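You operate a simulated robot arm through the tools that you are given. There is no shell and no other tool. Be economical: measure what you need, move in short steps, check, and stop when the job is done.

You are at the controls of a simulated two-armed robot. One attempt, no reset.

JOB
Fill the basin to the blue band, wash the dirty blue pad in it, then drain it.
Fine: put the pad back and leave the red lever on CLOSED.

The check looks at the end state, three seconds after you hand in, the way a careful person would. Anything else that was tipped, shoved, dropped, spilled or broken makes it a failure.

ROBOT AND FRAMES
Two 7-joint arms with two-finger parallel grippers on one trunk that stands fixed in place. Base frame: the origin is at the foot of the trunk, x ahead of it, y to its left, z up. Lengths are in mm, angles in rad, forces in N, time in s.
The left shoulder is at [71, 156, 1280], the right one opposite. Payload 3.91 kg a hand.
Tool frame (each hand has its own): the origin (TCP) lies between the finger pads and is the grasp point; the fingertips stand 30 mm ahead of it; z points along the fingers, y is the line along which they close. The gripper opens to 110 mm. The fingers are 20 mm wide and 10 mm thick; the gripper's body (48 by 112 mm) begins 55 mm behind the TCP.
Orientation is that of the tool frame in the base frame, as a unit quaternion [x, y, z, w]. With the fingers straight down and closing along the base's y, the tool's x points along the base's -x, its y along +y and its z along -z.

CONTROLS
- The arms move only by the tool send_rows. It takes "left_targets", "right_targets" or both (then of equal length, played together; a hand with none holds still); each is a list that holds one entry, the list of rows, each a list of 7 numbers: the shift along the tool's x, y, z in units of 30 mm (1.0 is 30 mm), then the turn, a rotation vector about the tool's x, y, z in units of 4 degrees (1.0 is 4 degrees), then the gripper command, from -1 (shut) to 1 (fully open), values between in proportion. In form: [[[dx, dy, dz, wx, wy, wz, grip], ...]]. A call has 1 to 8 rows; each row shifts and turns the commanded pose from where the row before left it, along the tool's axes as they then stand. A call with a number of a shift or a turn outside -1 to 1 is refused whole. Each row takes 0.2 s and may step no farther than 50 mm and 0.15 rad from the row before; otherwise, or with a gripper value out of range, the whole call is refused. Where a pose cannot be reached the arm comes as near as it can. A force on the tool above 90 N (or 10 N above the force at the start of the call, whichever is more), or a blocked arm, ends the call early, and 0.2 s more pass. The fingers move at their own pace (about 108 mm/s each) and stop on an object; they squeeze with about 43 N. The grip force told is the motor's: it shows also when the fingers shut on nothing. Time passes only in rows, and 0.2 s behind the last, so rows that do not move let the fingers close. It gives the time, the measured TCP pose, the force on the tool (base axes), the opening and the grip force at its end, in the units of the frame above (readings bear some noise), with the torque about the TCP (base axes, N m) and any sound that the robot's microphone picked up, and new pictures: "pictures" is both (left out), scene, wrist or none (wrist: the cameras of the hands that moved).
- Cameras (640 x 400 px; columns grow to the right, rows downward): "scene" is now at [141, 25.9, 1535.9]; the picture's right is [0.27, -0.96, -0.00], its down [-0.28, -0.08, -0.96] and it looks along [0.92, 0.26, -0.29] (base axes); focal length 293 px, centre (320, 200). "left" rides on the left gripper at [72, -17, -103] in its tool frame; the picture's right is [0.23, 0.97, 0.00], its down [-0.76, 0.18, -0.62] and it looks along [-0.61, 0.14, 0.78] (tool axes); focal length 222 px, centre (320, 200). "right" rides on the right gripper at [72, 17, -103] in its tool frame; the picture's right is [-0.23, 0.97, 0.00], its down [-0.76, -0.18, -0.62] and it looks along [-0.61, -0.14, 0.78] (tool axes); focal length 222 px, centre (320, 200). There is no depth. A picture from a camera that has moved, and an enlarged one, comes with that camera's place and axes in the base frame and with its lens.
- lift_body(by): slides the trunk up (or, below 0, down) by that many mm; the arms and the scene camera ride with it, the base frame stays. It gives what a move gives, with no picture.
- pan_tilt(pan, tilt): turns the head with the scene camera to pan (to the left, within 1.501 rad either way) and tilt (down, from -0.506 to 1.204), counted from straight ahead of the robot. It gives what a move gives, and a new picture of the scene camera.
- close_up(camera, box): a new picture of the part [left, top, right, bottom] of that camera's present view, enlarged. It takes no simulated time.
- close_job(): hands the job in; it is judged then, once.

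Work in short steps. Places have to be worked out from the pictures, the camera data and where the tool is seen: move nearer, look again, correct. Check each grasp and each placing, and mend what went wrong. You have 120 turns and 200 pictures in all, those below and enlarged ones among them. Open the grippers and draw the arms clear of the work before you hand the job in, unless the task says otherwise; then end with one line.

The tools are called after "Emit:" as a command line: name --argument value ..., lists and objects as JSON in quotes. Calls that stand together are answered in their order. send_rows: Moves the arms, as the interface text tells. Its arguments: {"type":"object","properties":{"left_targets":{"type":"array"},"right_targets":{"type":"array"},"pictures":{"type":"string","enum":["both","scene","wrist","none"]}},"required":[]} The other tools are called the same way: lift_body (by) slides the trunk up or down; pan_tilt (pan, tilt) turns the head that bears the scene camera; close_up (camera, box) takes an enlarged picture of a part of a camera's view; close_job () hands the job in.

At the start:

```text
time: 0.0
left_position: [585.4, 347.4, 1452.3]
left_tool_rot: [0.0, 1.0, 0.0, 0.0]
left_force: [0.5, -0.2, -0.4]
left_wrist_torque: [-0.01, 0.0, 0.04]
left_gripper_width: 110.0
left_grasp_force: 0.1
right_position: [630.0, -116.8, 1396.5]
right_tool_rot: [0.0, 1.0, 0.0, 0.0]
right_force: [0.3, -0.1, -0.3]
right_wrist_torque: [0.03, 0.0, 0.0]
right_gripper_width: 110.0
right_grasp_force: 0.0
trunk travel left (down, up): [-725.0, 215.0]
head pan, tilt: [0.278, 0.298]
```

scene: 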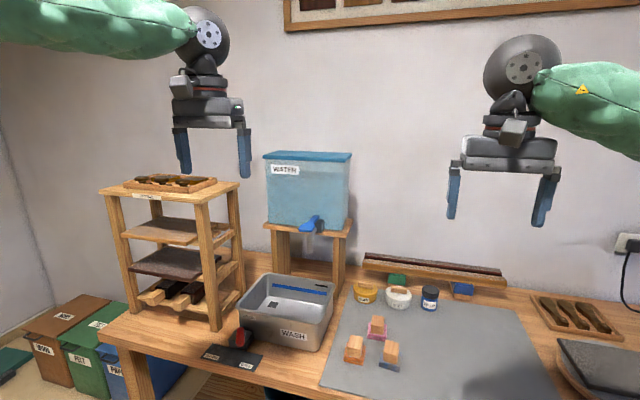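
right: 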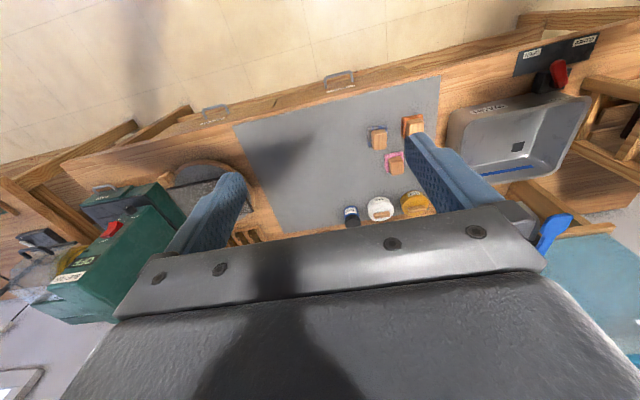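
left: 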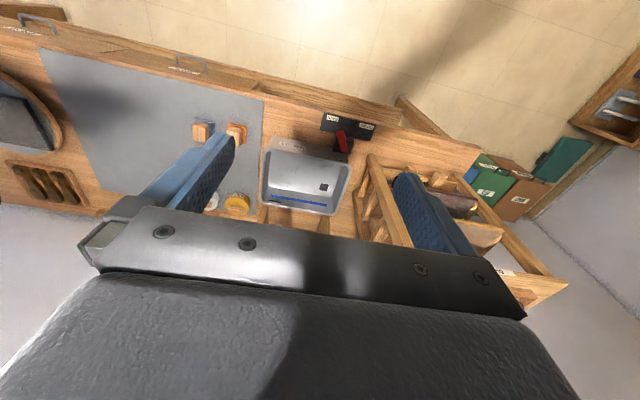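

The scene shows a basin with WASH label, a water tank with a blue tap, a red lever by a plate, and three small blocks with pads on the mat. I take close-ups to read the details.

Emit:
close_up --camera "scene" --box '[190, 220, 420, 380]'

Emit:
close_up --camera "scene" --box '[240, 140, 380, 260]'

Emit:
close_up --camera "left" --box '[170, 90, 400, 230]'

Emit:
close_up --camera "scene" --box '[340, 240, 520, 380]'

```text
2.50 times, centred on (305, 300) of scene
camera zoom: at [141.0, 25.9, 1535.9], right [0.27, -0.96, 0.0], down [-0.28, -0.08, -0.96], along [0.92, 0.26, -0.29], focal length 732 px, centre (358, -50)
```

zoom: 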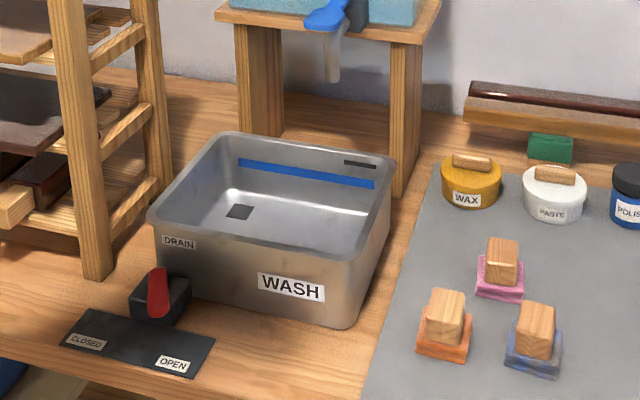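

```text
3.33 times, centred on (310, 200) of scene
camera zoom: at [141.0, 25.9, 1535.9], right [0.27, -0.96, 0.0], down [-0.28, -0.08, -0.96], along [0.92, 0.26, -0.29], focal length 976 px, centre (353, 200)
```

zoom: 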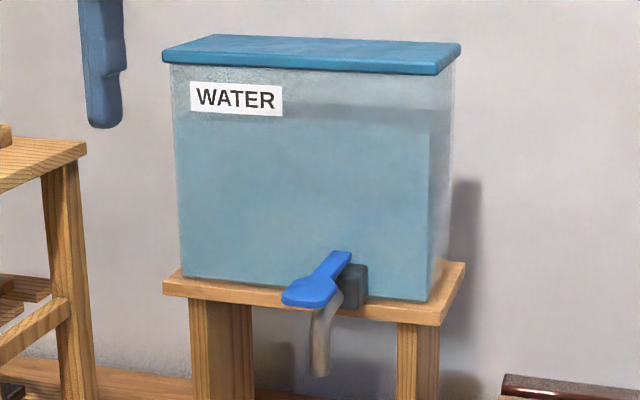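

```text
2.78 times, centred on (285, 160) of left
camera zoom: at [513.3, 329.4, 1555.6], right [-0.23, 0.97, 0.0], down [0.76, 0.18, 0.62], along [0.61, 0.14, -0.78], focal length 618 px, centre (417, 311)
```

zoom: 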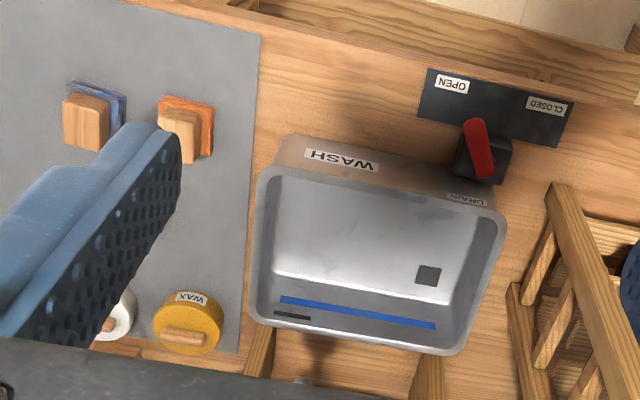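

```text
2.86 times, centred on (430, 310) of scene
camera zoom: at [141.0, 25.9, 1535.9], right [0.27, -0.96, 0.0], down [-0.28, -0.08, -0.96], along [0.92, 0.26, -0.29], focal length 837 px, centre (6, -114)
```

zoom: 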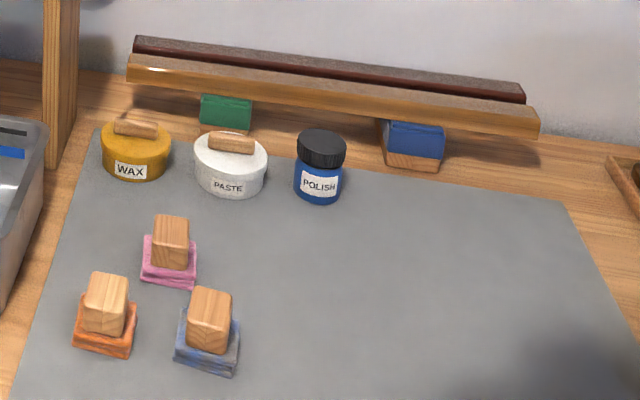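

The pad is on the mat beside the orange and pink ones; the red lever seems midway between CLOSED and OPEN. I move both hands down for a nearer look and tilt the head.

Emit:
send_rows --left_targets '[[[0, 0, 1, 0, 0, 0, 1], [0, 0, 1, 0, 0, 0, 1], [0, 0, 1, 0, 0, 0, 1], [0, 0, 1, 0, 0, 0, 1], [0, 0, 1, 0, 0, 0, 1], [0, 0, 1, 0, 0, 0, 1], [0, 0, 1, 0, 0, 0, 1], [0, 0, 0, 0, 0, 0, 1]]]' --right_targets '[[[0, 0, 1, 0, 0, 0, 1], [0, 0, 1, 0, 0, 0, 1], [0, 0, 1, 0, 0, 0, 1], [0, 0, 1, 0, 0, 0, 1], [0, 0, 1, 0, 0, 0, 1], [0, 0, 1, 0, 0, 0, 1], [0, 0, 1, 0, 0, 0, 1], [0, 0, 0, 0, 0, 0, 1]]]' --pictures "wrist"

Emit:
pan_tilt --pan 0.3 --tilt 0.6

```text
time: 1.8
left_position: [585.7, 346.2, 1240.0]
left_tool_rot: [0.001, 1.0, 0.0, -0.001]
left_force: [-0.5, -0.1, -0.2]
left_wrist_torque: [-0.02, -0.03, -0.03]
left_gripper_width: 109.9
left_grasp_force: 0.1
right_position: [629.0, -115.7, 1184.9]
right_tool_rot: [0.001, 1.0, 0.0, 0.0]
right_force: [-0.3, 1.1, 0.2]
right_wrist_torque: [-0.02, -0.03, 0.0]
right_gripper_width: 110.0
right_grasp_force: 0.0
trunk travel left (down, up): [-725.0, 215.0]
head pan, tilt: [0.278, 0.298]
camera right: at [556.9, -98.5, 1287.6], right [0.23, 0.97, 0.0], down [0.76, -0.18, 0.62], along [0.61, -0.14, -0.78], focal length 222 px, centre (320, 200)
camera left: at [512.7, 328.3, 1345.4], right [-0.23, 0.97, 0.0], down [0.76, 0.18, 0.62], along [0.61, 0.14, -0.78], focal length 222 px, centre (320, 200)
```

right: 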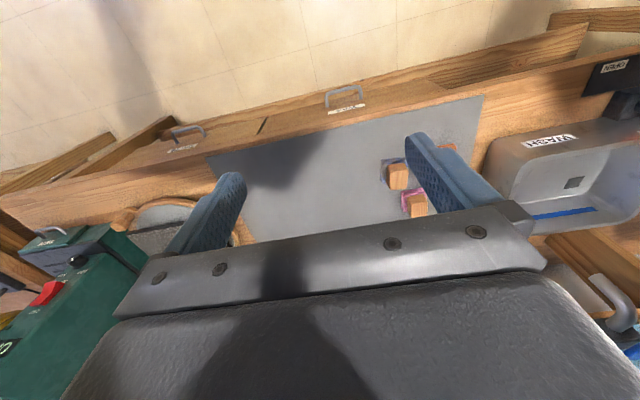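
left: 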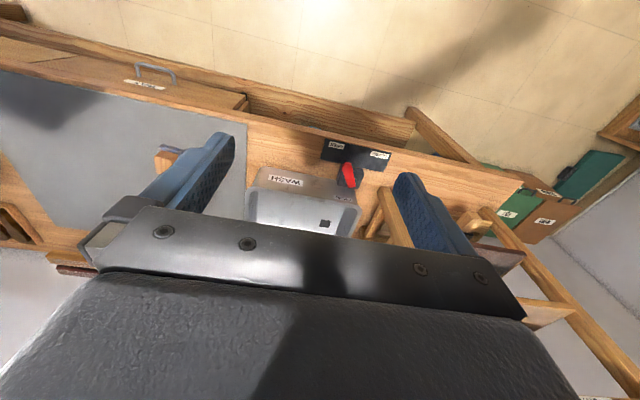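

```text
time: 2.6
left_position: [586.2, 345.9, 1241.2]
left_tool_rot: [0.0, 1.0, 0.0, 0.0]
left_force: [0.3, -0.5, 0.0]
left_wrist_torque: [0.05, -0.07, -0.01]
left_gripper_width: 110.1
left_grasp_force: 0.0
right_position: [629.2, -116.8, 1184.9]
right_tool_rot: [0.0, 1.0, 0.0, 0.0]
right_force: [-0.3, -0.1, -0.2]
right_wrist_torque: [0.04, 0.01, 0.0]
right_gripper_width: 109.9
right_grasp_force: 0.1
trunk travel left (down, up): [-725.0, 215.0]
head pan, tilt: [0.3, 0.6]
camera scene: at [135.9, 26.5, 1508.3], right [0.3, -0.96, 0.0], down [-0.54, -0.17, -0.83], along [0.79, 0.24, -0.56], focal length 293 px, centre (320, 200)
```

scene: 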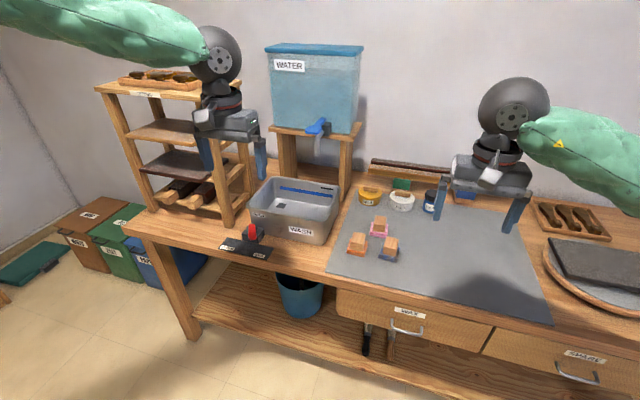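

The lever is roughly at (767, 455, 890). Now close-ups of the current views of the basin and the pads.

Emit:
close_up --camera "scene" --box '[210, 165, 350, 265]'

Emit:
close_up --camera "left" --box '[230, 130, 430, 245]'

Emit:
close_up --camera "scene" --box '[330, 175, 450, 275]'

Emit:
close_up --camera "scene" --box '[250, 40, 380, 190]'

```text
4.00 times, centred on (280, 215) of scene
camera zoom: at [135.9, 26.5, 1508.3], right [0.3, -0.96, 0.0], down [-0.54, -0.17, -0.83], along [0.79, 0.24, -0.56], focal length 1172 px, centre (480, 140)
```

zoom: 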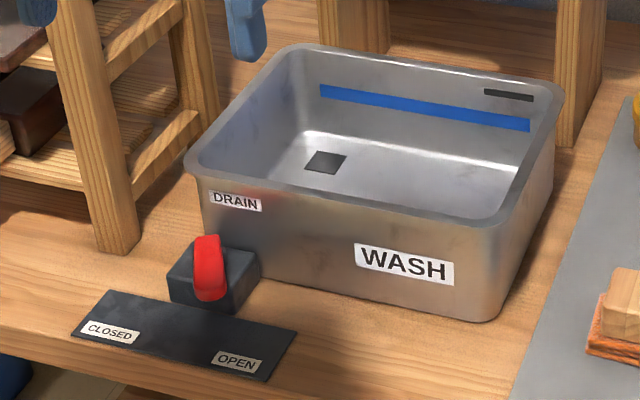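

```text
3.20 times, centred on (330, 188) of left
camera zoom: at [513.9, 328.2, 1345.3], right [-0.23, 0.97, 0.0], down [0.76, 0.18, 0.62], along [0.61, 0.14, -0.78], focal length 711 px, centre (288, 240)
```

zoom: 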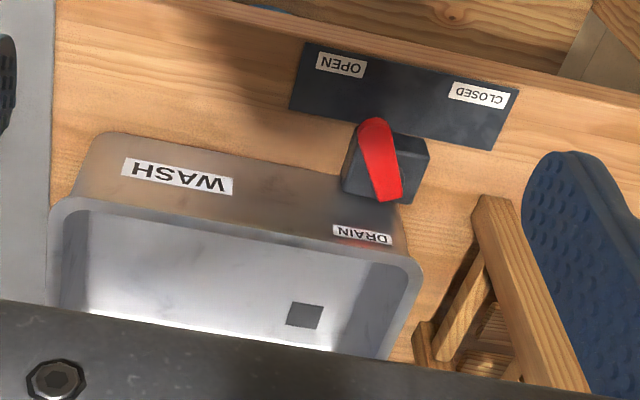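

```text
4.00 times, centred on (390, 225) of scene
camera zoom: at [135.9, 26.5, 1508.3], right [0.3, -0.96, 0.0], down [-0.54, -0.17, -0.83], along [0.79, 0.24, -0.56], focal length 1172 px, centre (40, 100)
```

zoom: 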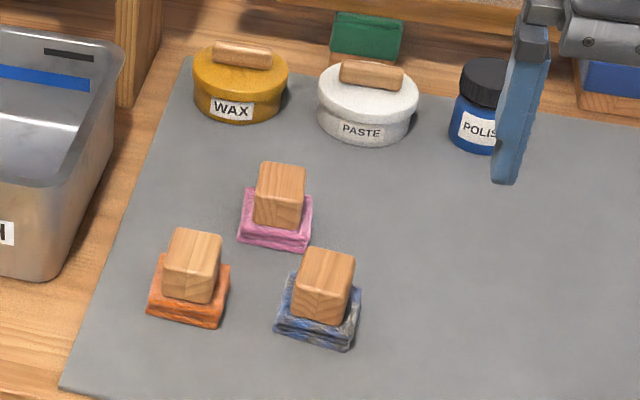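

```text
2.67 times, centred on (315, 115) of scene
camera zoom: at [135.9, 26.5, 1508.3], right [0.3, -0.96, 0.0], down [-0.54, -0.17, -0.83], along [0.79, 0.24, -0.56], focal length 781 px, centre (333, 427)
```

zoom: 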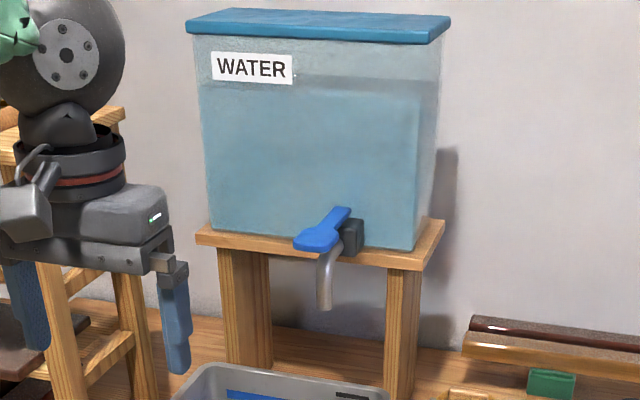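

The lever sits on a block at about (790, 465, 860). I bring the left hand toward it, staying above, for a better look at how it pivots.

Emit:
send_rows --left_targets '[[[-0.1, 0.5, 0.96, 0, 0, 0, 1], [-0.1, 0.5, 0.96, 0, 0, 0, 1], [-0.1, 0.5, 0.96, 0, 0, 0, 1], [-0.1, 0.5, 0.96, 0, 0, 0, 1], [-0.1, 0.5, 0.96, 0, 0, 0, 1], [-0.1, 0.5, 0.96, 0, 0, 0, 1], [-0.1, 0.5, 0.96, 0, 0, 0, 1], [0, 0.5, 0.5, 0, 0, 0, 1]]]' --pictures "both"

Emit:
close_up --camera "left" --box '[230, 80, 430, 205]'

```text
time: 4.4
left_position: [605.8, 468.6, 1024.5]
left_tool_rot: [0.001, 1.0, -0.001, 0.001]
left_force: [-0.5, -0.2, -0.1]
left_wrist_torque: [-0.02, 0.01, 0.01]
left_gripper_width: 110.3
left_grasp_force: 0.1
right_position: [629.6, -115.4, 1185.4]
right_tool_rot: [0.0, 1.0, -0.001, -0.001]
right_force: [-1.1, -0.8, 0.6]
right_wrist_torque: [-0.03, -0.02, 0.03]
right_gripper_width: 110.0
right_grasp_force: 0.0
trunk travel left (down, up): [-725.0, 215.0]
head pan, tilt: [0.3, 0.6]
camera scene: at [135.2, 27.3, 1508.3], right [0.3, -0.96, 0.0], down [-0.54, -0.17, -0.82], along [0.79, 0.24, -0.57], focal length 293 px, centre (320, 200)
camera left: at [534.4, 450.6, 1128.9], right [-0.23, 0.97, 0.0], down [0.76, 0.18, 0.62], along [0.61, 0.14, -0.78], focal length 222 px, centre (320, 200)
```

scene: 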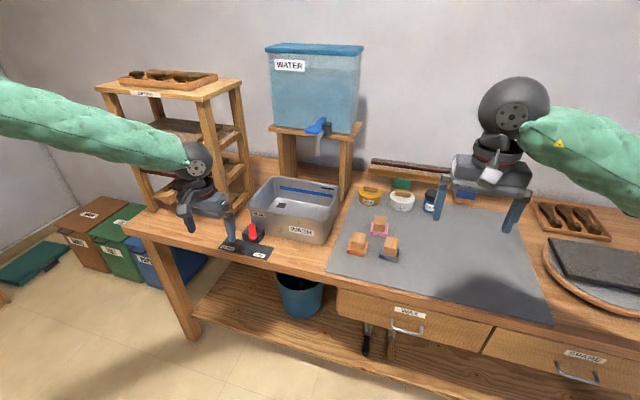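
left: 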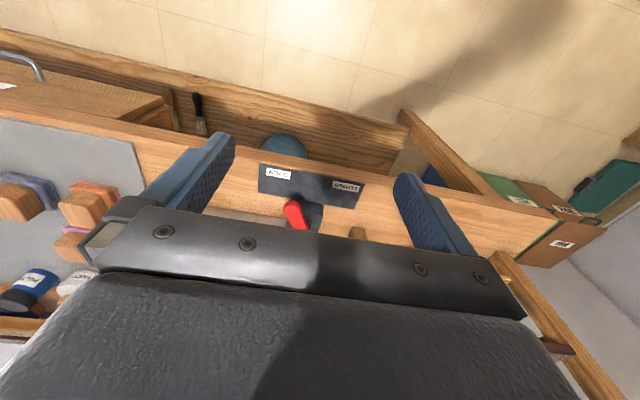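

```text
3.20 times, centred on (330, 142) of left
camera zoom: at [534.4, 450.6, 1128.9], right [-0.23, 0.97, 0.0], down [0.76, 0.18, 0.62], along [0.61, 0.14, -0.78], focal length 711 px, centre (288, 384)
```

zoom: 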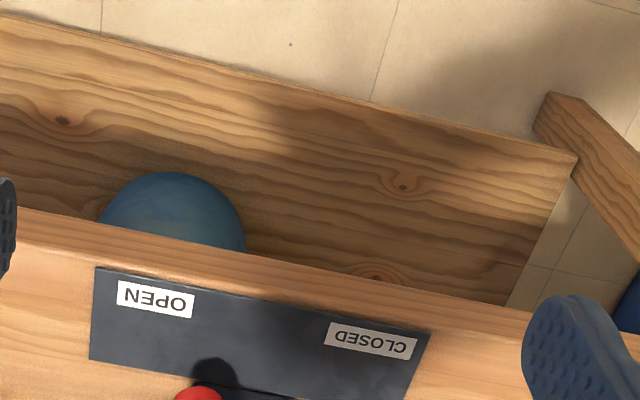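

I shift the hand forward so that the lever comes into the clear part of the view.

Emit:
send_rows --left_targets '[[[-0.9, 0, 0, 0, 0, 0, 1], [-0.9, 0, 0, 0, 0, 0, 1], [-0.9, 0, 0, 0, 0, 0, 1], [0, 0, 0, 0, 0, 0, 1]]]' --pictures "none"

Emit:
close_up --camera "left" --box '[210, 80, 430, 215]'

Emit:
close_up --camera "scene" --box '[210, 190, 310, 265]'

```text
time: 5.4
left_position: [687.1, 466.6, 1025.1]
left_tool_rot: [0.0, 1.0, 0.0, -0.001]
left_force: [0.0, -0.2, -0.2]
left_wrist_torque: [0.0, 0.02, -0.02]
left_gripper_width: 109.9
left_grasp_force: 0.2
right_position: [628.0, -114.7, 1185.1]
right_tool_rot: [0.001, 1.0, -0.001, 0.0]
right_force: [-0.5, -0.3, -0.2]
right_wrist_torque: [0.0, -0.03, -0.02]
right_gripper_width: 110.0
right_grasp_force: 0.1
trunk travel left (down, up): [-725.0, 215.0]
head pan, tilt: [0.3, 0.6]
```

```text
2.91 times, centred on (320, 148) of left
camera zoom: at [615.0, 448.8, 1129.0], right [-0.23, 0.97, 0.0], down [0.76, 0.18, 0.62], along [0.61, 0.14, -0.78], focal length 646 px, centre (320, 353)
```

zoom: 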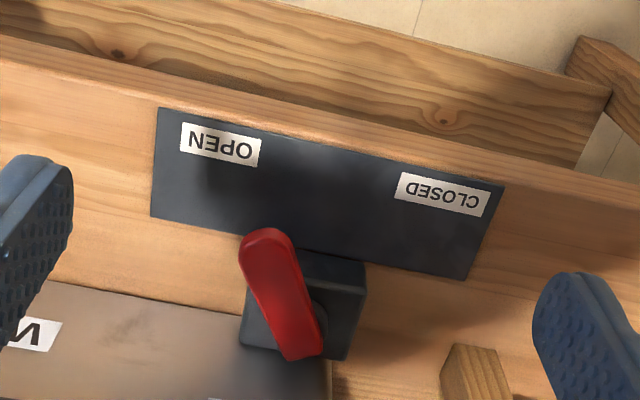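

```text
5.33 times, centred on (260, 228) of scene
camera zoom: at [134.9, 27.0, 1508.3], right [0.3, -0.96, 0.0], down [-0.54, -0.17, -0.82], along [0.79, 0.24, -0.57], focal length 1562 px, centre (640, 53)
```

zoom: 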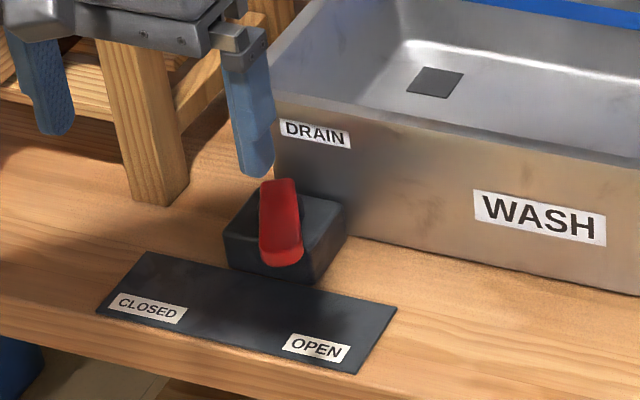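

The lever is horizontal, pivoting near (822,483), tip at (774,457,843), pointing to OPEN; table is z≈798. I close the left fingers and bring them to the −y side of the tip.

Emit:
send_rows --left_targets '[[[-0.73, -0.4, 0.3, 0, 0, 0, -1], [-0.73, -0.4, 0.3, 0, 0, 0, -1], [-0.73, -0.4, 0.9, 0, 0, 0, -1], [-0.74, -0.3, 0.9, 0, 0, 0, -1], [0, 0, 0.6, 0, 0, 0, -1], [0, 0, 0, 0, 0, 0, -1]]]' --pictures "both"

Emit:
close_up --camera "scene" --box '[210, 180, 310, 265]'

```text
time: 6.8
left_position: [774.2, 421.3, 936.0]
left_tool_rot: [0.0, 1.0, 0.001, 0.001]
left_force: [0.2, -0.5, 0.9]
left_wrist_torque: [0.03, -0.01, 0.01]
left_gripper_width: 0.2
left_grasp_force: 37.8
right_position: [629.3, -116.1, 1184.4]
right_tool_rot: [0.002, 1.0, 0.0, 0.001]
right_force: [0.6, 0.0, -0.3]
right_wrist_torque: [0.02, -0.01, -0.01]
right_gripper_width: 109.8
right_grasp_force: 0.0
trunk travel left (down, up): [-725.0, 215.0]
head pan, tilt: [0.3, 0.6]
camera scene: at [136.0, 26.0, 1508.2], right [0.29, -0.96, 0.0], down [-0.54, -0.17, -0.82], along [0.79, 0.24, -0.57], focal length 293 px, centre (320, 200)
camera left: at [702.8, 402.8, 1039.8], right [-0.23, 0.97, 0.0], down [0.76, 0.18, 0.62], along [0.61, 0.14, -0.78], focal length 222 px, centre (320, 200)
```

scene: 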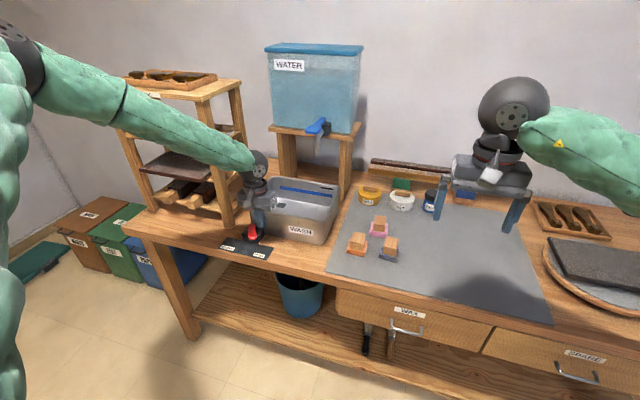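
left: 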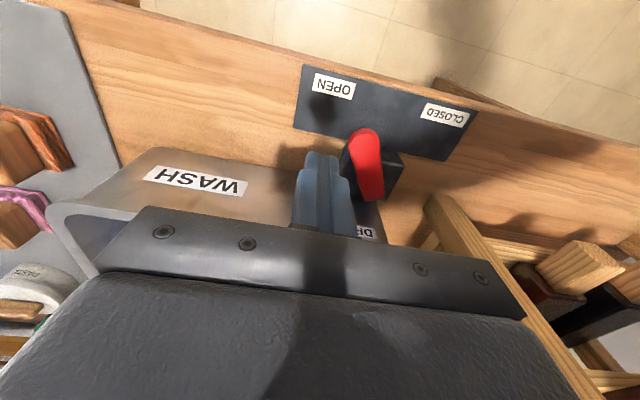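

```text
4.71 times, centred on (260, 222) of scene
camera zoom: at [136.0, 26.0, 1508.2], right [0.29, -0.96, 0.0], down [-0.54, -0.17, -0.82], along [0.79, 0.24, -0.57], focal length 1378 px, centre (602, 94)
```

zoom: 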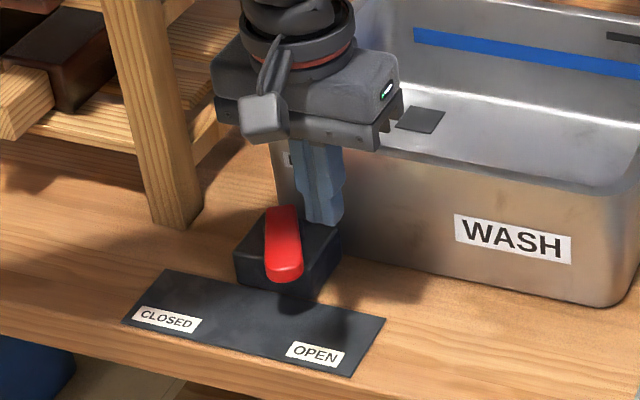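

The fingers hang just on the OPEN side of the lever tip. I lower them 72 mm, then push to +y in small steps.

Emit:
send_rows --left_targets '[[[0, 0, 0.8, 0, 0, 0, -1], [0, 0, 0.8, 0, 0, 0, -1], [0, 0, 0.8, 0, 0, 0, -1], [0, 0.5, 0, 0, 0, 0, -1], [0, 0.5, 0, 0, 0, 0, -1], [0, 0.4, 0, 0, 0, 0, -1], [0, 0, 0, 0, 0, 0, -1]]]' --pictures "wrist"

Emit:
close_up --camera "scene" --box '[210, 180, 310, 265]'

```text
time: 8.4
left_position: [774.7, 464.5, 862.8]
left_tool_rot: [0.0, 1.0, 0.0, -0.001]
left_force: [-0.1, 0.0, 0.2]
left_wrist_torque: [0.0, 0.03, -0.01]
left_gripper_width: 0.0
left_grasp_force: 37.0
right_position: [629.4, -114.8, 1184.9]
right_tool_rot: [0.001, 1.0, 0.0, -0.001]
right_force: [-0.2, 0.4, -0.8]
right_wrist_torque: [0.0, -0.02, 0.03]
right_gripper_width: 109.8
right_grasp_force: 0.0
trunk travel left (down, up): [-725.0, 215.0]
head pan, tilt: [0.3, 0.6]
camera left: at [703.3, 447.4, 966.9], right [-0.23, 0.97, 0.0], down [0.76, 0.18, 0.62], along [0.61, 0.14, -0.78], focal length 222 px, centre (320, 200)
```

left: 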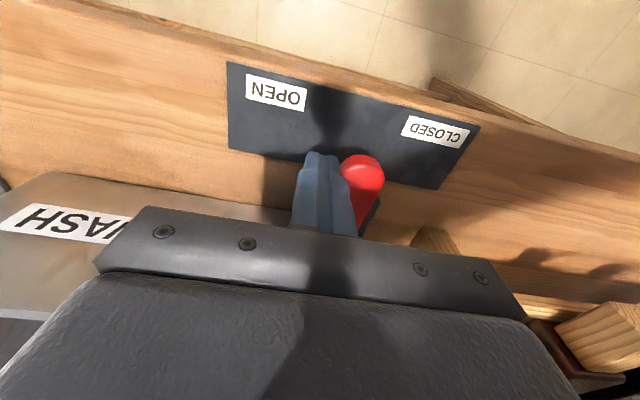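

```text
4.71 times, centred on (260, 222) of scene
camera zoom: at [135.5, 26.5, 1508.3], right [0.3, -0.96, 0.0], down [-0.54, -0.17, -0.82], along [0.79, 0.24, -0.57], focal length 1378 px, centre (602, 94)
```

zoom: 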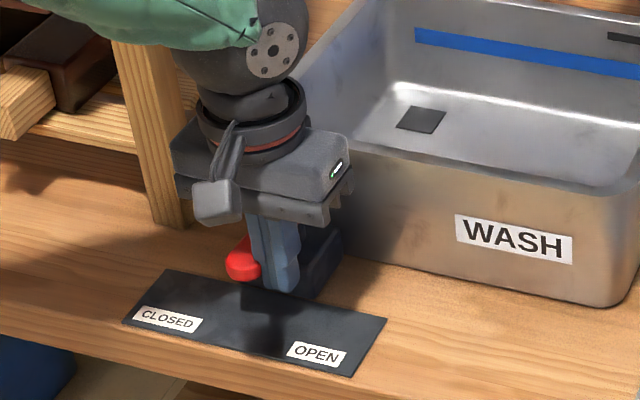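

The lever swings easily. I push on toward CLOSED.

Emit:
send_rows --left_targets '[[[0, 0.4, 0, 0, 0, 0, -1], [0, 0.4, 0, 0, 0, 0, -1], [0, 0.3, 0, 0, 0, 0, -1], [0, 0, 0, 0, 0, 0, -1]]]' --pictures "wrist"

Emit:
close_up --camera "scene" --box '[210, 180, 310, 265]'

```text
time: 9.5
left_position: [773.0, 488.9, 863.9]
left_tool_rot: [0.003, 1.0, -0.007, -0.001]
left_force: [6.4, -68.1, -9.6]
left_wrist_torque: [-0.66, 0.02, -0.67]
left_gripper_width: 0.0
left_grasp_force: 37.4
right_position: [633.3, -110.8, 1184.7]
right_tool_rot: [-0.004, 1.0, 0.001, -0.001]
right_force: [0.2, 0.7, 0.2]
right_wrist_torque: [-0.02, -0.01, -0.01]
right_gripper_width: 110.0
right_grasp_force: 0.1
trunk travel left (down, up): [-725.0, 215.0]
head pan, tilt: [0.3, 0.6]
stopped in row 4 (left hand): the force on the tool passed its limit at 94 N (the readings are from after the stop); the commanded pose is now the measured one
camera left: at [700.4, 473.0, 968.6], right [-0.22, 0.97, -0.01], down [0.76, 0.18, 0.62], along [0.61, 0.13, -0.78], focal length 222 px, centre (320, 200)
```

left: 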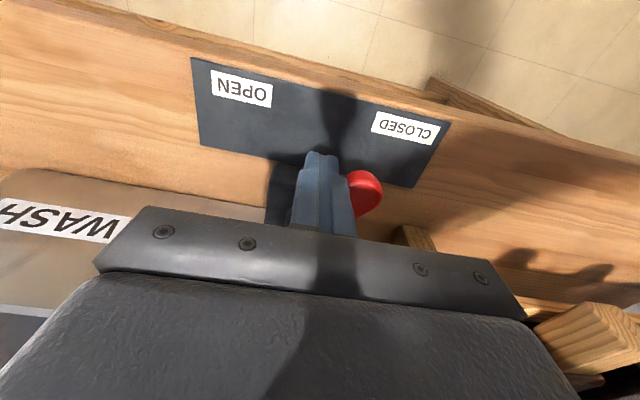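

```text
4.71 times, centred on (260, 222) of scene
camera zoom: at [137.4, 24.0, 1508.3], right [0.29, -0.96, 0.0], down [-0.54, -0.17, -0.82], along [0.79, 0.24, -0.57], focal length 1378 px, centre (602, 94)
```

zoom: 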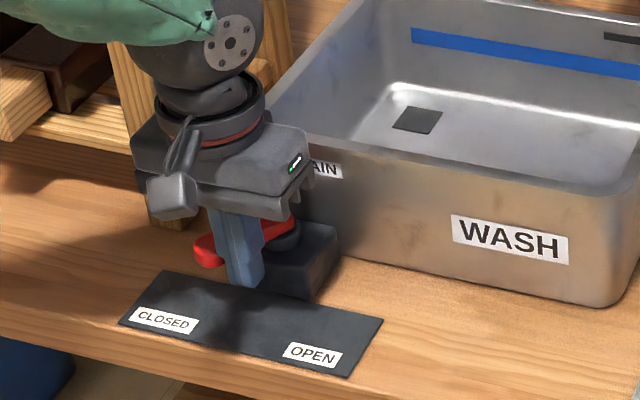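

The lever hit its end stop on the CLOSED side at about 489. I back off, rise and look.

Emit:
send_rows --left_targets '[[[0, -0.6, 0, 0, 0, 0, -1], [0, -0.6, 0, 0, 0, 0, -1], [0, 0, -1, 0, 0, 0, -1], [0, 0, -1, 0, 0, 0, -1], [0, 0, -1, 0, 0, 0, -1], [0, 0, -1, 0, 0, 0, -1], [0, 0, 0, 0, 0, 0, -1]]]' --pictures "none"

Emit:
close_up --camera "left" --box '[210, 30, 470, 235]'

Emit:
close_up --camera "scene" --box '[210, 100, 370, 265]'

```text
time: 11.1
left_position: [773.2, 461.0, 982.6]
left_tool_rot: [0.001, 1.0, -0.004, -0.001]
left_force: [-0.1, 0.2, -1.1]
left_wrist_torque: [-0.02, 0.01, -0.01]
left_gripper_width: 0.0
left_grasp_force: 38.0
right_position: [631.0, -112.3, 1184.0]
right_tool_rot: [-0.002, 1.0, -0.001, -0.002]
right_force: [1.1, 0.2, 0.4]
right_wrist_torque: [-0.04, -0.02, -0.01]
right_gripper_width: 109.9
right_grasp_force: 0.0
trunk travel left (down, up): [-725.0, 215.0]
head pan, tilt: [0.3, 0.6]
```

```text
1.95 times, centred on (340, 132) of left
camera zoom: at [701.8, 443.7, 1087.4], right [-0.23, 0.97, -0.01], down [0.76, 0.18, 0.62], along [0.6, 0.14, -0.78], focal length 433 px, centre (281, 332)
```

zoom: 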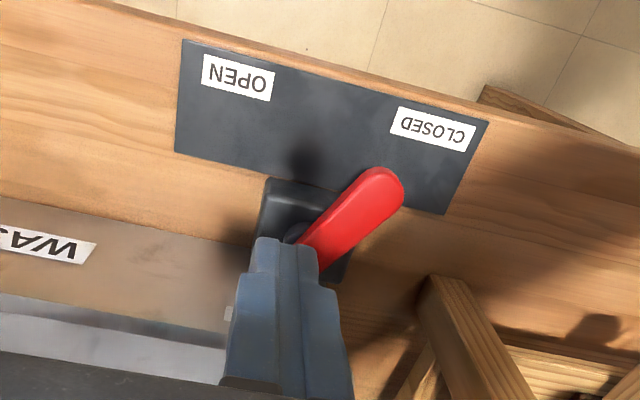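

```text
2.42 times, centred on (290, 182) of scene
camera zoom: at [136.6, 26.9, 1508.1], right [0.3, -0.96, 0.0], down [-0.54, -0.17, -0.82], along [0.79, 0.24, -0.57], focal length 710 px, centre (393, 242)
```

zoom: 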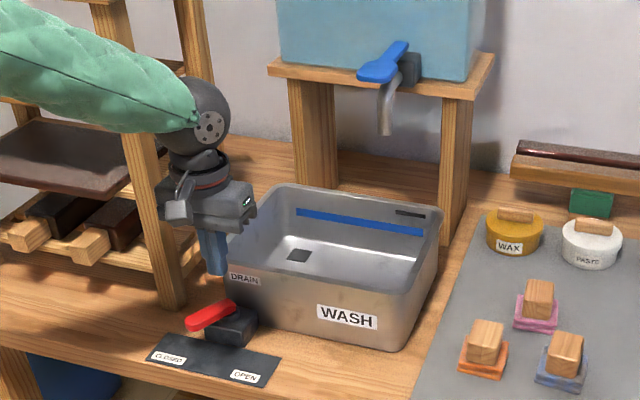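

The lever now sits on CLOSED. The tap handle is around (1005, 297, 1180); I raise the left hand in front of it for a close look.

Emit:
send_rows --left_targets '[[[0.3, -0.4, -1, 0, 0, 0, -1], [0.3, -0.6, -1, 0, 0, 0, -1], [0.3, -0.7, -1, 0, 0, 0, -1], [0, -0.7, -1, 0, 0, 0, -1], [0, -0.7, -1, 0, 0, 0, -1], [0, -0.7, -1, 0, 0, 0, -1], [0, -0.6, -1, 0, 0, 0, -1], [0, -0.6, -1, 0, 0, 0, -1]]]' --pictures "none"

Emit:
send_rows --left_targets '[[[0, 0, -0.6, 0, -1, 0, -1], [0, 0, 0, 0, -1, 0, -1], [0, 0, 0, 0, -1, 0, -1], [0, 0, 0, 0, -1, 0, -1], [0, 0, 0, 0, -1, 0, -1], [0, 0, 0, 0, -1, 0, -1], [0, 0, 0, 0, -1, 0, -1], [0, 0, 0, 0, 0, 0, -1]]]' --pictures "both"

```text
time: 12.9
left_position: [742.5, 308.5, 1223.2]
left_tool_rot: [0.0, 1.0, -0.002, 0.0]
left_force: [0.0, -0.4, -0.3]
left_wrist_torque: [0.0, -0.03, 0.06]
left_gripper_width: 0.0
left_grasp_force: 37.2
right_position: [628.7, -112.7, 1184.7]
right_tool_rot: [-0.001, 1.0, 0.001, 0.0]
right_force: [-0.3, 0.4, 1.0]
right_wrist_torque: [0.0, 0.01, 0.0]
right_gripper_width: 109.9
right_grasp_force: 0.0
trunk travel left (down, up): [-725.0, 215.0]
head pan, tilt: [0.3, 0.6]
```

```text
time: 14.7
left_position: [745.2, 312.6, 1241.2]
left_tool_rot: [0.0, 0.97, -0.004, 0.242]
left_force: [0.5, -1.2, -0.2]
left_wrist_torque: [0.03, -0.01, 0.02]
left_gripper_width: 0.0
left_grasp_force: 37.1
right_position: [630.1, -112.9, 1184.5]
right_tool_rot: [-0.001, 1.0, 0.001, -0.001]
right_force: [-0.2, 0.0, 0.0]
right_wrist_torque: [-0.01, -0.01, 0.04]
right_gripper_width: 110.2
right_grasp_force: 0.1
trunk travel left (down, up): [-725.0, 215.0]
head pan, tilt: [0.3, 0.6]
camera scene: at [136.1, 26.5, 1508.2], right [0.3, -0.96, 0.0], down [-0.54, -0.17, -0.82], along [0.79, 0.24, -0.57], focal length 293 px, centre (320, 200)
camera left: at [632.9, 295.1, 1299.6], right [-0.2, 0.97, -0.11], down [0.38, 0.18, 0.91], along [0.9, 0.14, -0.41], focal length 222 px, centre (320, 200)
```

scene: 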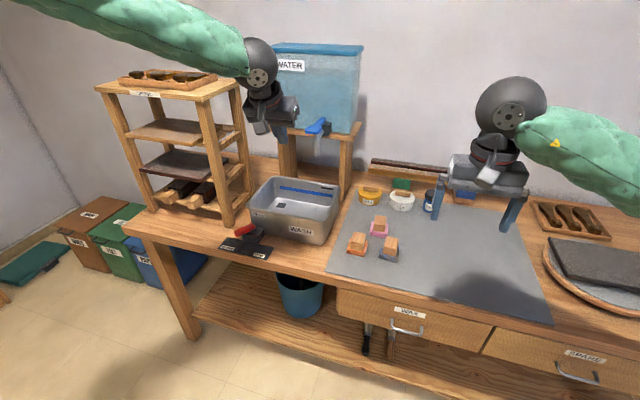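
left: 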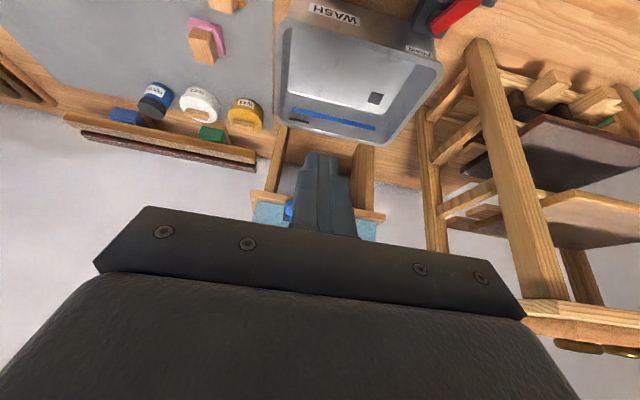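

The fingers hide the tap. I open them, rise and go slightly forward so the tap shows between them.

Emit:
send_rows --left_targets '[[[-0.7, -0.3, -0.6, 0, 0, 0, 1], [-0.7, -0.3, -0.6, 0, 0, 0, 1], [-0.7, -0.3, -0.6, 0, 0, 0, 1], [-0.7, 0, -0.6, 0, 0, 0, 1], [0, 0, 0, 0, 0, 0, 1]]]' --pictures "wrist"

Emit:
close_up --camera "left" --box '[230, 100, 430, 225]'

```text
time: 15.9
left_position: [785.2, 284.9, 1346.1]
left_tool_rot: [-0.001, 0.97, -0.003, 0.241]
left_force: [-0.4, 0.6, 1.1]
left_wrist_torque: [-0.03, 0.02, -0.01]
left_gripper_width: 110.2
left_grasp_force: 0.0
right_position: [630.9, -111.4, 1185.3]
right_tool_rot: [-0.002, 1.0, 0.0, 0.0]
right_force: [0.3, -0.2, 0.7]
right_wrist_torque: [0.02, 0.02, -0.03]
right_gripper_width: 109.8
right_grasp_force: 0.0
trunk travel left (down, up): [-725.0, 215.0]
head pan, tilt: [0.3, 0.6]
camera left: at [673.2, 268.6, 1404.3], right [-0.2, 0.97, -0.11], down [0.38, 0.18, 0.91], along [0.9, 0.14, -0.41], focal length 222 px, centre (320, 200)
```

left: 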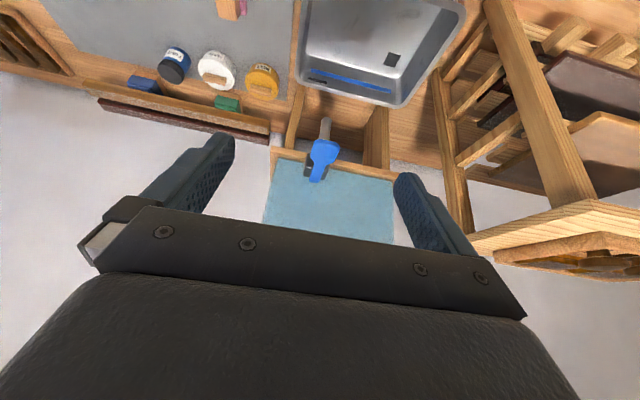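

```text
3.20 times, centred on (330, 162) of left
camera zoom: at [673.2, 268.6, 1404.3], right [-0.2, 0.97, -0.11], down [0.38, 0.18, 0.91], along [0.9, 0.14, -0.41], focal length 711 px, centre (288, 320)
```

zoom: 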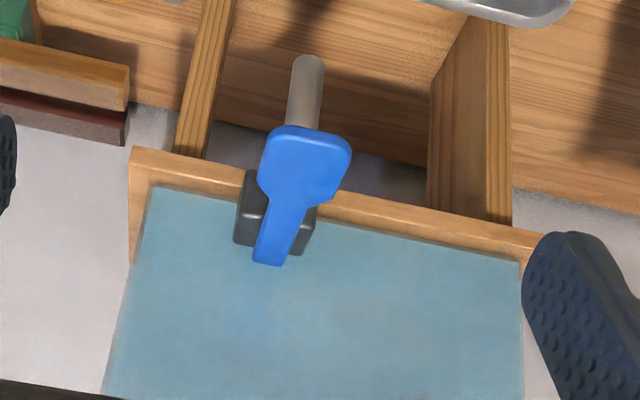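

The tap handle is a paddle pointing toward the robot, pivot at the dark body. I approach with open fingers to straddle it, first stopping above it to measure again.

Emit:
send_rows --left_targets '[[[-0.68, 0.13, 0.78, 0, 0, 0, 0.4], [-0.68, 0.13, 0.78, 0, 0, 0, 0.4], [-0.68, 0.13, 0.78, 0, 0, 0, 0.4], [-0.68, 0.13, 0.78, 0, 0, 0, 0.4], [0, 0, 0, 0, 0, 0, 0.4]]]' --pictures "both"

Emit:
close_up --camera "left" --box '[230, 100, 430, 225]'

Emit:
close_up --camera "scene" --box '[250, 60, 370, 180]'

```text
time: 17.1
left_position: [900.2, 300.1, 1302.0]
left_tool_rot: [0.0, 0.97, -0.005, 0.241]
left_force: [-0.7, -1.0, 0.5]
left_wrist_torque: [0.02, -0.03, 0.01]
left_gripper_width: 77.1
left_grasp_force: 0.1
right_position: [628.7, -112.9, 1185.0]
right_tool_rot: [-0.001, 1.0, 0.001, 0.001]
right_force: [-0.9, -0.9, -0.6]
right_wrist_torque: [0.01, -0.03, -0.01]
right_gripper_width: 110.3
right_grasp_force: 0.1
trunk travel left (down, up): [-725.0, 215.0]
head pan, tilt: [0.3, 0.6]
camera scene: at [134.3, 26.5, 1508.4], right [0.3, -0.96, 0.0], down [-0.54, -0.17, -0.83], along [0.79, 0.24, -0.56], focal length 293 px, centre (320, 200)
camera left: at [787.9, 283.6, 1359.8], right [-0.2, 0.97, -0.11], down [0.38, 0.18, 0.91], along [0.9, 0.14, -0.41], focal length 222 px, centre (320, 200)
```

scene: 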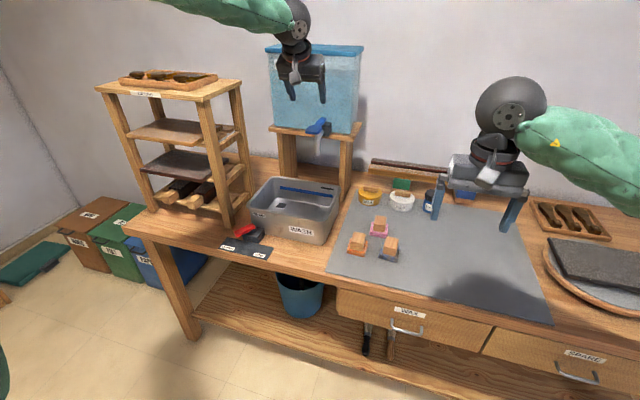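
left: 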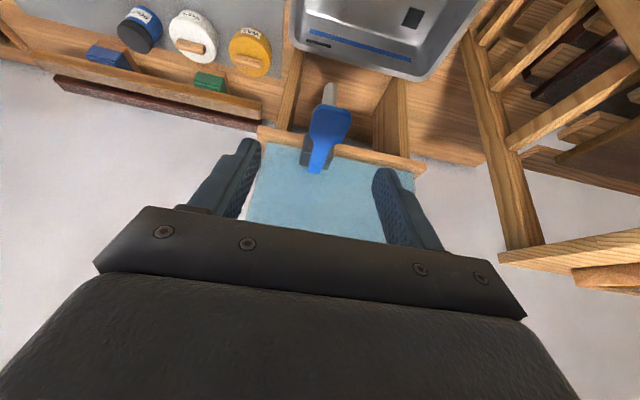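

```text
3.20 times, centred on (330, 162) of left
camera zoom: at [787.9, 283.6, 1359.8], right [-0.2, 0.97, -0.11], down [0.38, 0.18, 0.91], along [0.9, 0.14, -0.41], focal length 711 px, centre (288, 320)
```

zoom: 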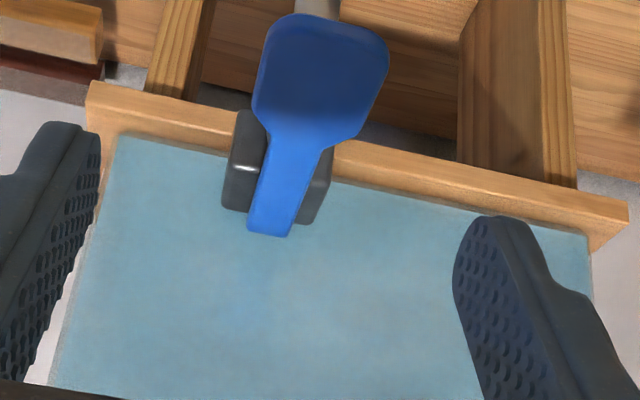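

```text
3.33 times, centred on (310, 120) of scene
camera zoom: at [134.3, 26.5, 1508.4], right [0.3, -0.96, 0.0], down [-0.54, -0.17, -0.83], along [0.79, 0.24, -0.56], focal length 976 px, centre (353, 467)
```

zoom: 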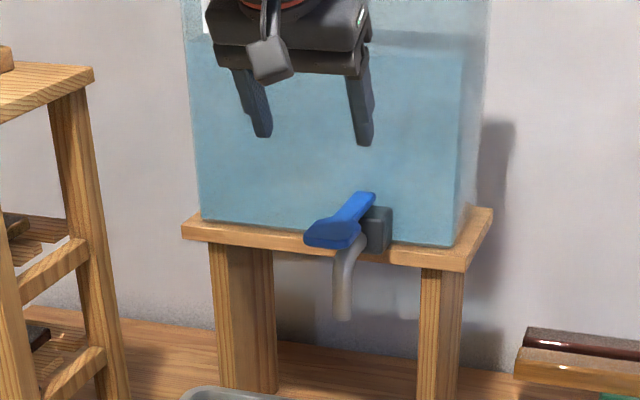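

Two views put the paddle centre near (995, 318, 1162). I advance along the tool axis to straddle it, stopping a little short.

Emit:
send_rows --left_targets '[[[0, 0.12, 0.9, 0, 0, 0, 0.3], [0, 0.12, 0.9, 0, 0, 0, 0.3], [0, 0.12, 0.9, 0, 0, 0, 0.3], [0, 0.12, 0.9, 0, 0, 0, 0.3], [0, 0, 0, 0, 0, 0, 0.3]]]' --pictures "none"

Emit:
close_up --camera "left" --box '[220, 60, 430, 225]'

Emit:
close_up --camera "scene" --box '[270, 80, 370, 170]'

```text
time: 18.3
left_position: [951.3, 313.5, 1206.2]
left_tool_rot: [0.0, 0.971, -0.004, 0.241]
left_force: [0.2, 0.0, 0.4]
left_wrist_torque: [-0.03, 0.01, 0.03]
left_gripper_width: 71.2
left_grasp_force: 0.0
right_position: [630.1, -112.0, 1184.5]
right_tool_rot: [-0.001, 1.0, 0.0, 0.0]
right_force: [-0.1, 0.2, -0.8]
right_wrist_torque: [0.01, -0.01, 0.0]
right_gripper_width: 110.0
right_grasp_force: 0.0
trunk travel left (down, up): [-725.0, 215.0]
head pan, tilt: [0.3, 0.6]
```

```text
2.42 times, centred on (325, 142) of left
camera zoom: at [839.1, 296.3, 1264.0], right [-0.2, 0.97, -0.11], down [0.38, 0.18, 0.91], along [0.9, 0.14, -0.41], focal length 538 px, centre (308, 339)
```

zoom: 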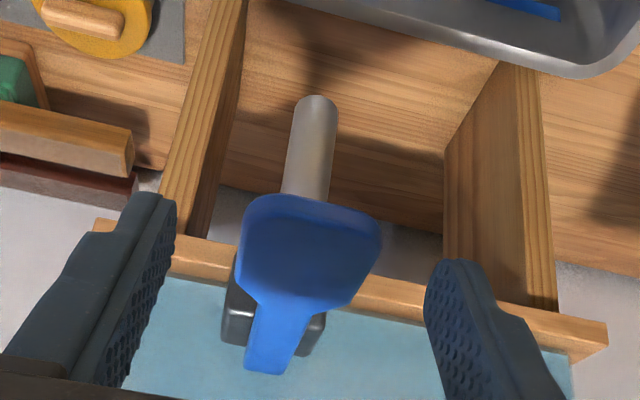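

```text
4.44 times, centred on (320, 125) of scene
camera zoom: at [134.4, 26.2, 1508.4], right [0.3, -0.96, 0.0], down [-0.54, -0.17, -0.83], along [0.79, 0.24, -0.56], focal length 1302 px, centre (320, 533)
```

zoom: 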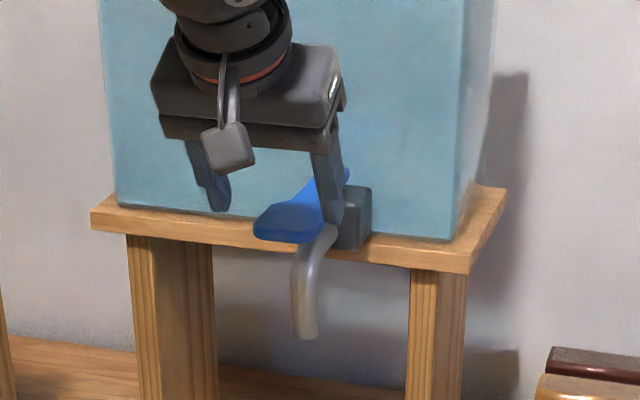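

Paddle centre refined to about (1008, 317, 1149), roughly 57 mm wide. I widen a bit and go 48 mm further along the tool axis.

Emit:
send_rows --left_targets '[[[0, 0.05, 0, 0, 0, 0, 0.5], [0, 0, 0.5, 0, 0, 0, 0.5], [0, 0, 0.5, 0, 0, 0, 0.5], [0, 0, 0.6, 0, 0, 0, 0.5], [0, 0, 0, 0, 0, 0, 0.5]]]' --pictures "none"

Emit:
close_up --camera "left" --box '[220, 60, 430, 225]'

Emit:
close_up --camera "scene" --box '[270, 80, 370, 170]'

```text
time: 19.5
left_position: [973.7, 314.3, 1164.6]
left_tool_rot: [0.001, 0.97, -0.005, 0.241]
left_force: [0.1, -0.1, 0.1]
left_wrist_torque: [-0.02, 0.04, 0.03]
left_gripper_width: 82.2
left_grasp_force: 0.0
right_position: [630.2, -112.1, 1185.6]
right_tool_rot: [-0.002, 1.0, 0.0, 0.0]
right_force: [0.1, 0.2, 0.5]
right_wrist_torque: [-0.01, -0.02, 0.0]
right_gripper_width: 109.9
right_grasp_force: 0.0
trunk travel left (down, up): [-725.0, 215.0]
head pan, tilt: [0.3, 0.6]
```

```text
2.42 times, centred on (325, 142) of left
camera zoom: at [862.5, 298.1, 1222.1], right [-0.2, 0.97, -0.11], down [0.38, 0.18, 0.91], along [0.9, 0.14, -0.41], focal length 538 px, centre (308, 339)
```

zoom: 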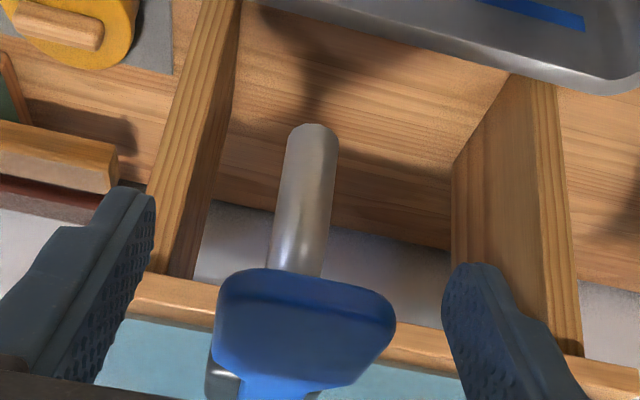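

```text
4.44 times, centred on (320, 125) of scene
camera zoom: at [135.3, 26.4, 1508.3], right [0.3, -0.96, 0.0], down [-0.54, -0.17, -0.82], along [0.79, 0.24, -0.57], focal length 1302 px, centre (320, 533)
```

zoom: 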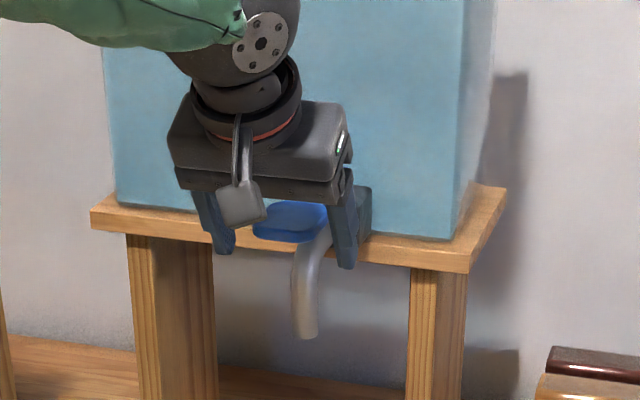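

The fingers now straddle the paddle (front edge near x=979). I move 10 mm in and nudge toward +y gently to find out which way it turns.

Emit:
send_rows --left_targets '[[[-0.3, 0, 0.16, 0, 0, 0, 0.5], [0, 0.4, 0, 0, 0, 0, 0.5], [0, 0.4, 0, 0, 0, 0, 0.5], [0, 0, 0, 0, 0, 0, 0.5]]]' --pictures "none"

Emit:
close_up --camera "left" --box '[220, 60, 430, 225]'

```text
time: 20.5
left_position: [983.5, 337.7, 1164.1]
left_tool_rot: [0.0, 0.971, -0.003, 0.24]
left_force: [0.5, -14.7, 0.6]
left_wrist_torque: [-0.03, -0.01, -0.13]
left_gripper_width: 89.6
left_grasp_force: 7.2
right_position: [630.6, -112.0, 1184.2]
right_tool_rot: [-0.002, 1.0, 0.002, 0.001]
right_force: [0.3, -0.1, 0.5]
right_wrist_torque: [-0.01, 0.0, 0.01]
right_gripper_width: 109.7
right_grasp_force: 0.1
trunk travel left (down, up): [-725.0, 215.0]
head pan, tilt: [0.3, 0.6]
```

```text
2.42 times, centred on (325, 142) of left
camera zoom: at [872.8, 321.1, 1221.6], right [-0.2, 0.97, -0.11], down [0.38, 0.18, 0.91], along [0.9, 0.14, -0.41], focal length 538 px, centre (308, 339)
```

zoom: 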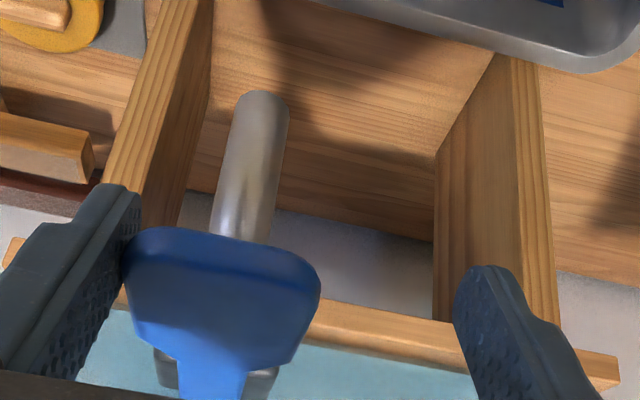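

+y meets resistance without motion. I go the other way, −y.

Emit:
send_rows --left_targets '[[[0, -0.4, 0, 0, 0, 0, 0.5], [0, -0.4, 0, 0, 0, 0, 0.5], [0, -0.4, 0, 0, 0, 0, 0.5], [0, -0.4, 0, 0, 0, 0, 0.5], [0, 0, 0, 0, 0, 0, 0.5]]]' --pictures "none"

Emit:
close_up --camera "left" --box '[220, 60, 430, 225]'

```text
time: 21.7
left_position: [985.0, 295.3, 1161.8]
left_tool_rot: [-0.001, 0.97, -0.004, 0.241]
left_force: [-5.4, 20.1, -1.4]
left_wrist_torque: [0.09, 0.2, 0.4]
left_gripper_width: 92.8
left_grasp_force: 10.4
right_position: [630.4, -111.6, 1185.3]
right_tool_rot: [-0.001, 1.0, 0.0, 0.001]
right_force: [0.1, 0.1, 0.7]
right_wrist_torque: [0.0, 0.0, -0.01]
right_gripper_width: 109.9
right_grasp_force: 0.0
trunk travel left (down, up): [-725.0, 215.0]
head pan, tilt: [0.3, 0.6]
```

```text
2.42 times, centred on (325, 142) of left
camera zoom: at [873.4, 277.3, 1220.2], right [-0.2, 0.97, -0.11], down [0.38, 0.18, 0.91], along [0.9, 0.14, -0.41], focal length 538 px, centre (308, 339)
```

zoom: 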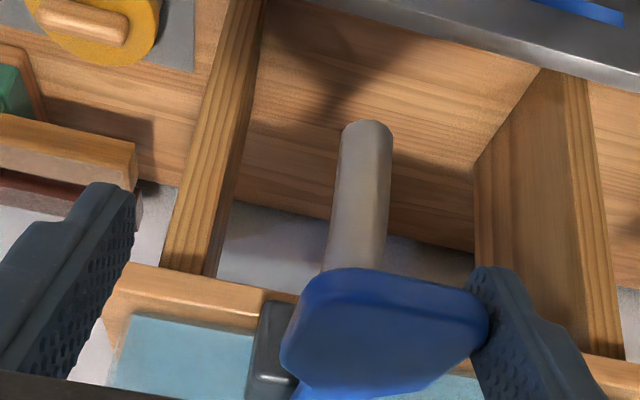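

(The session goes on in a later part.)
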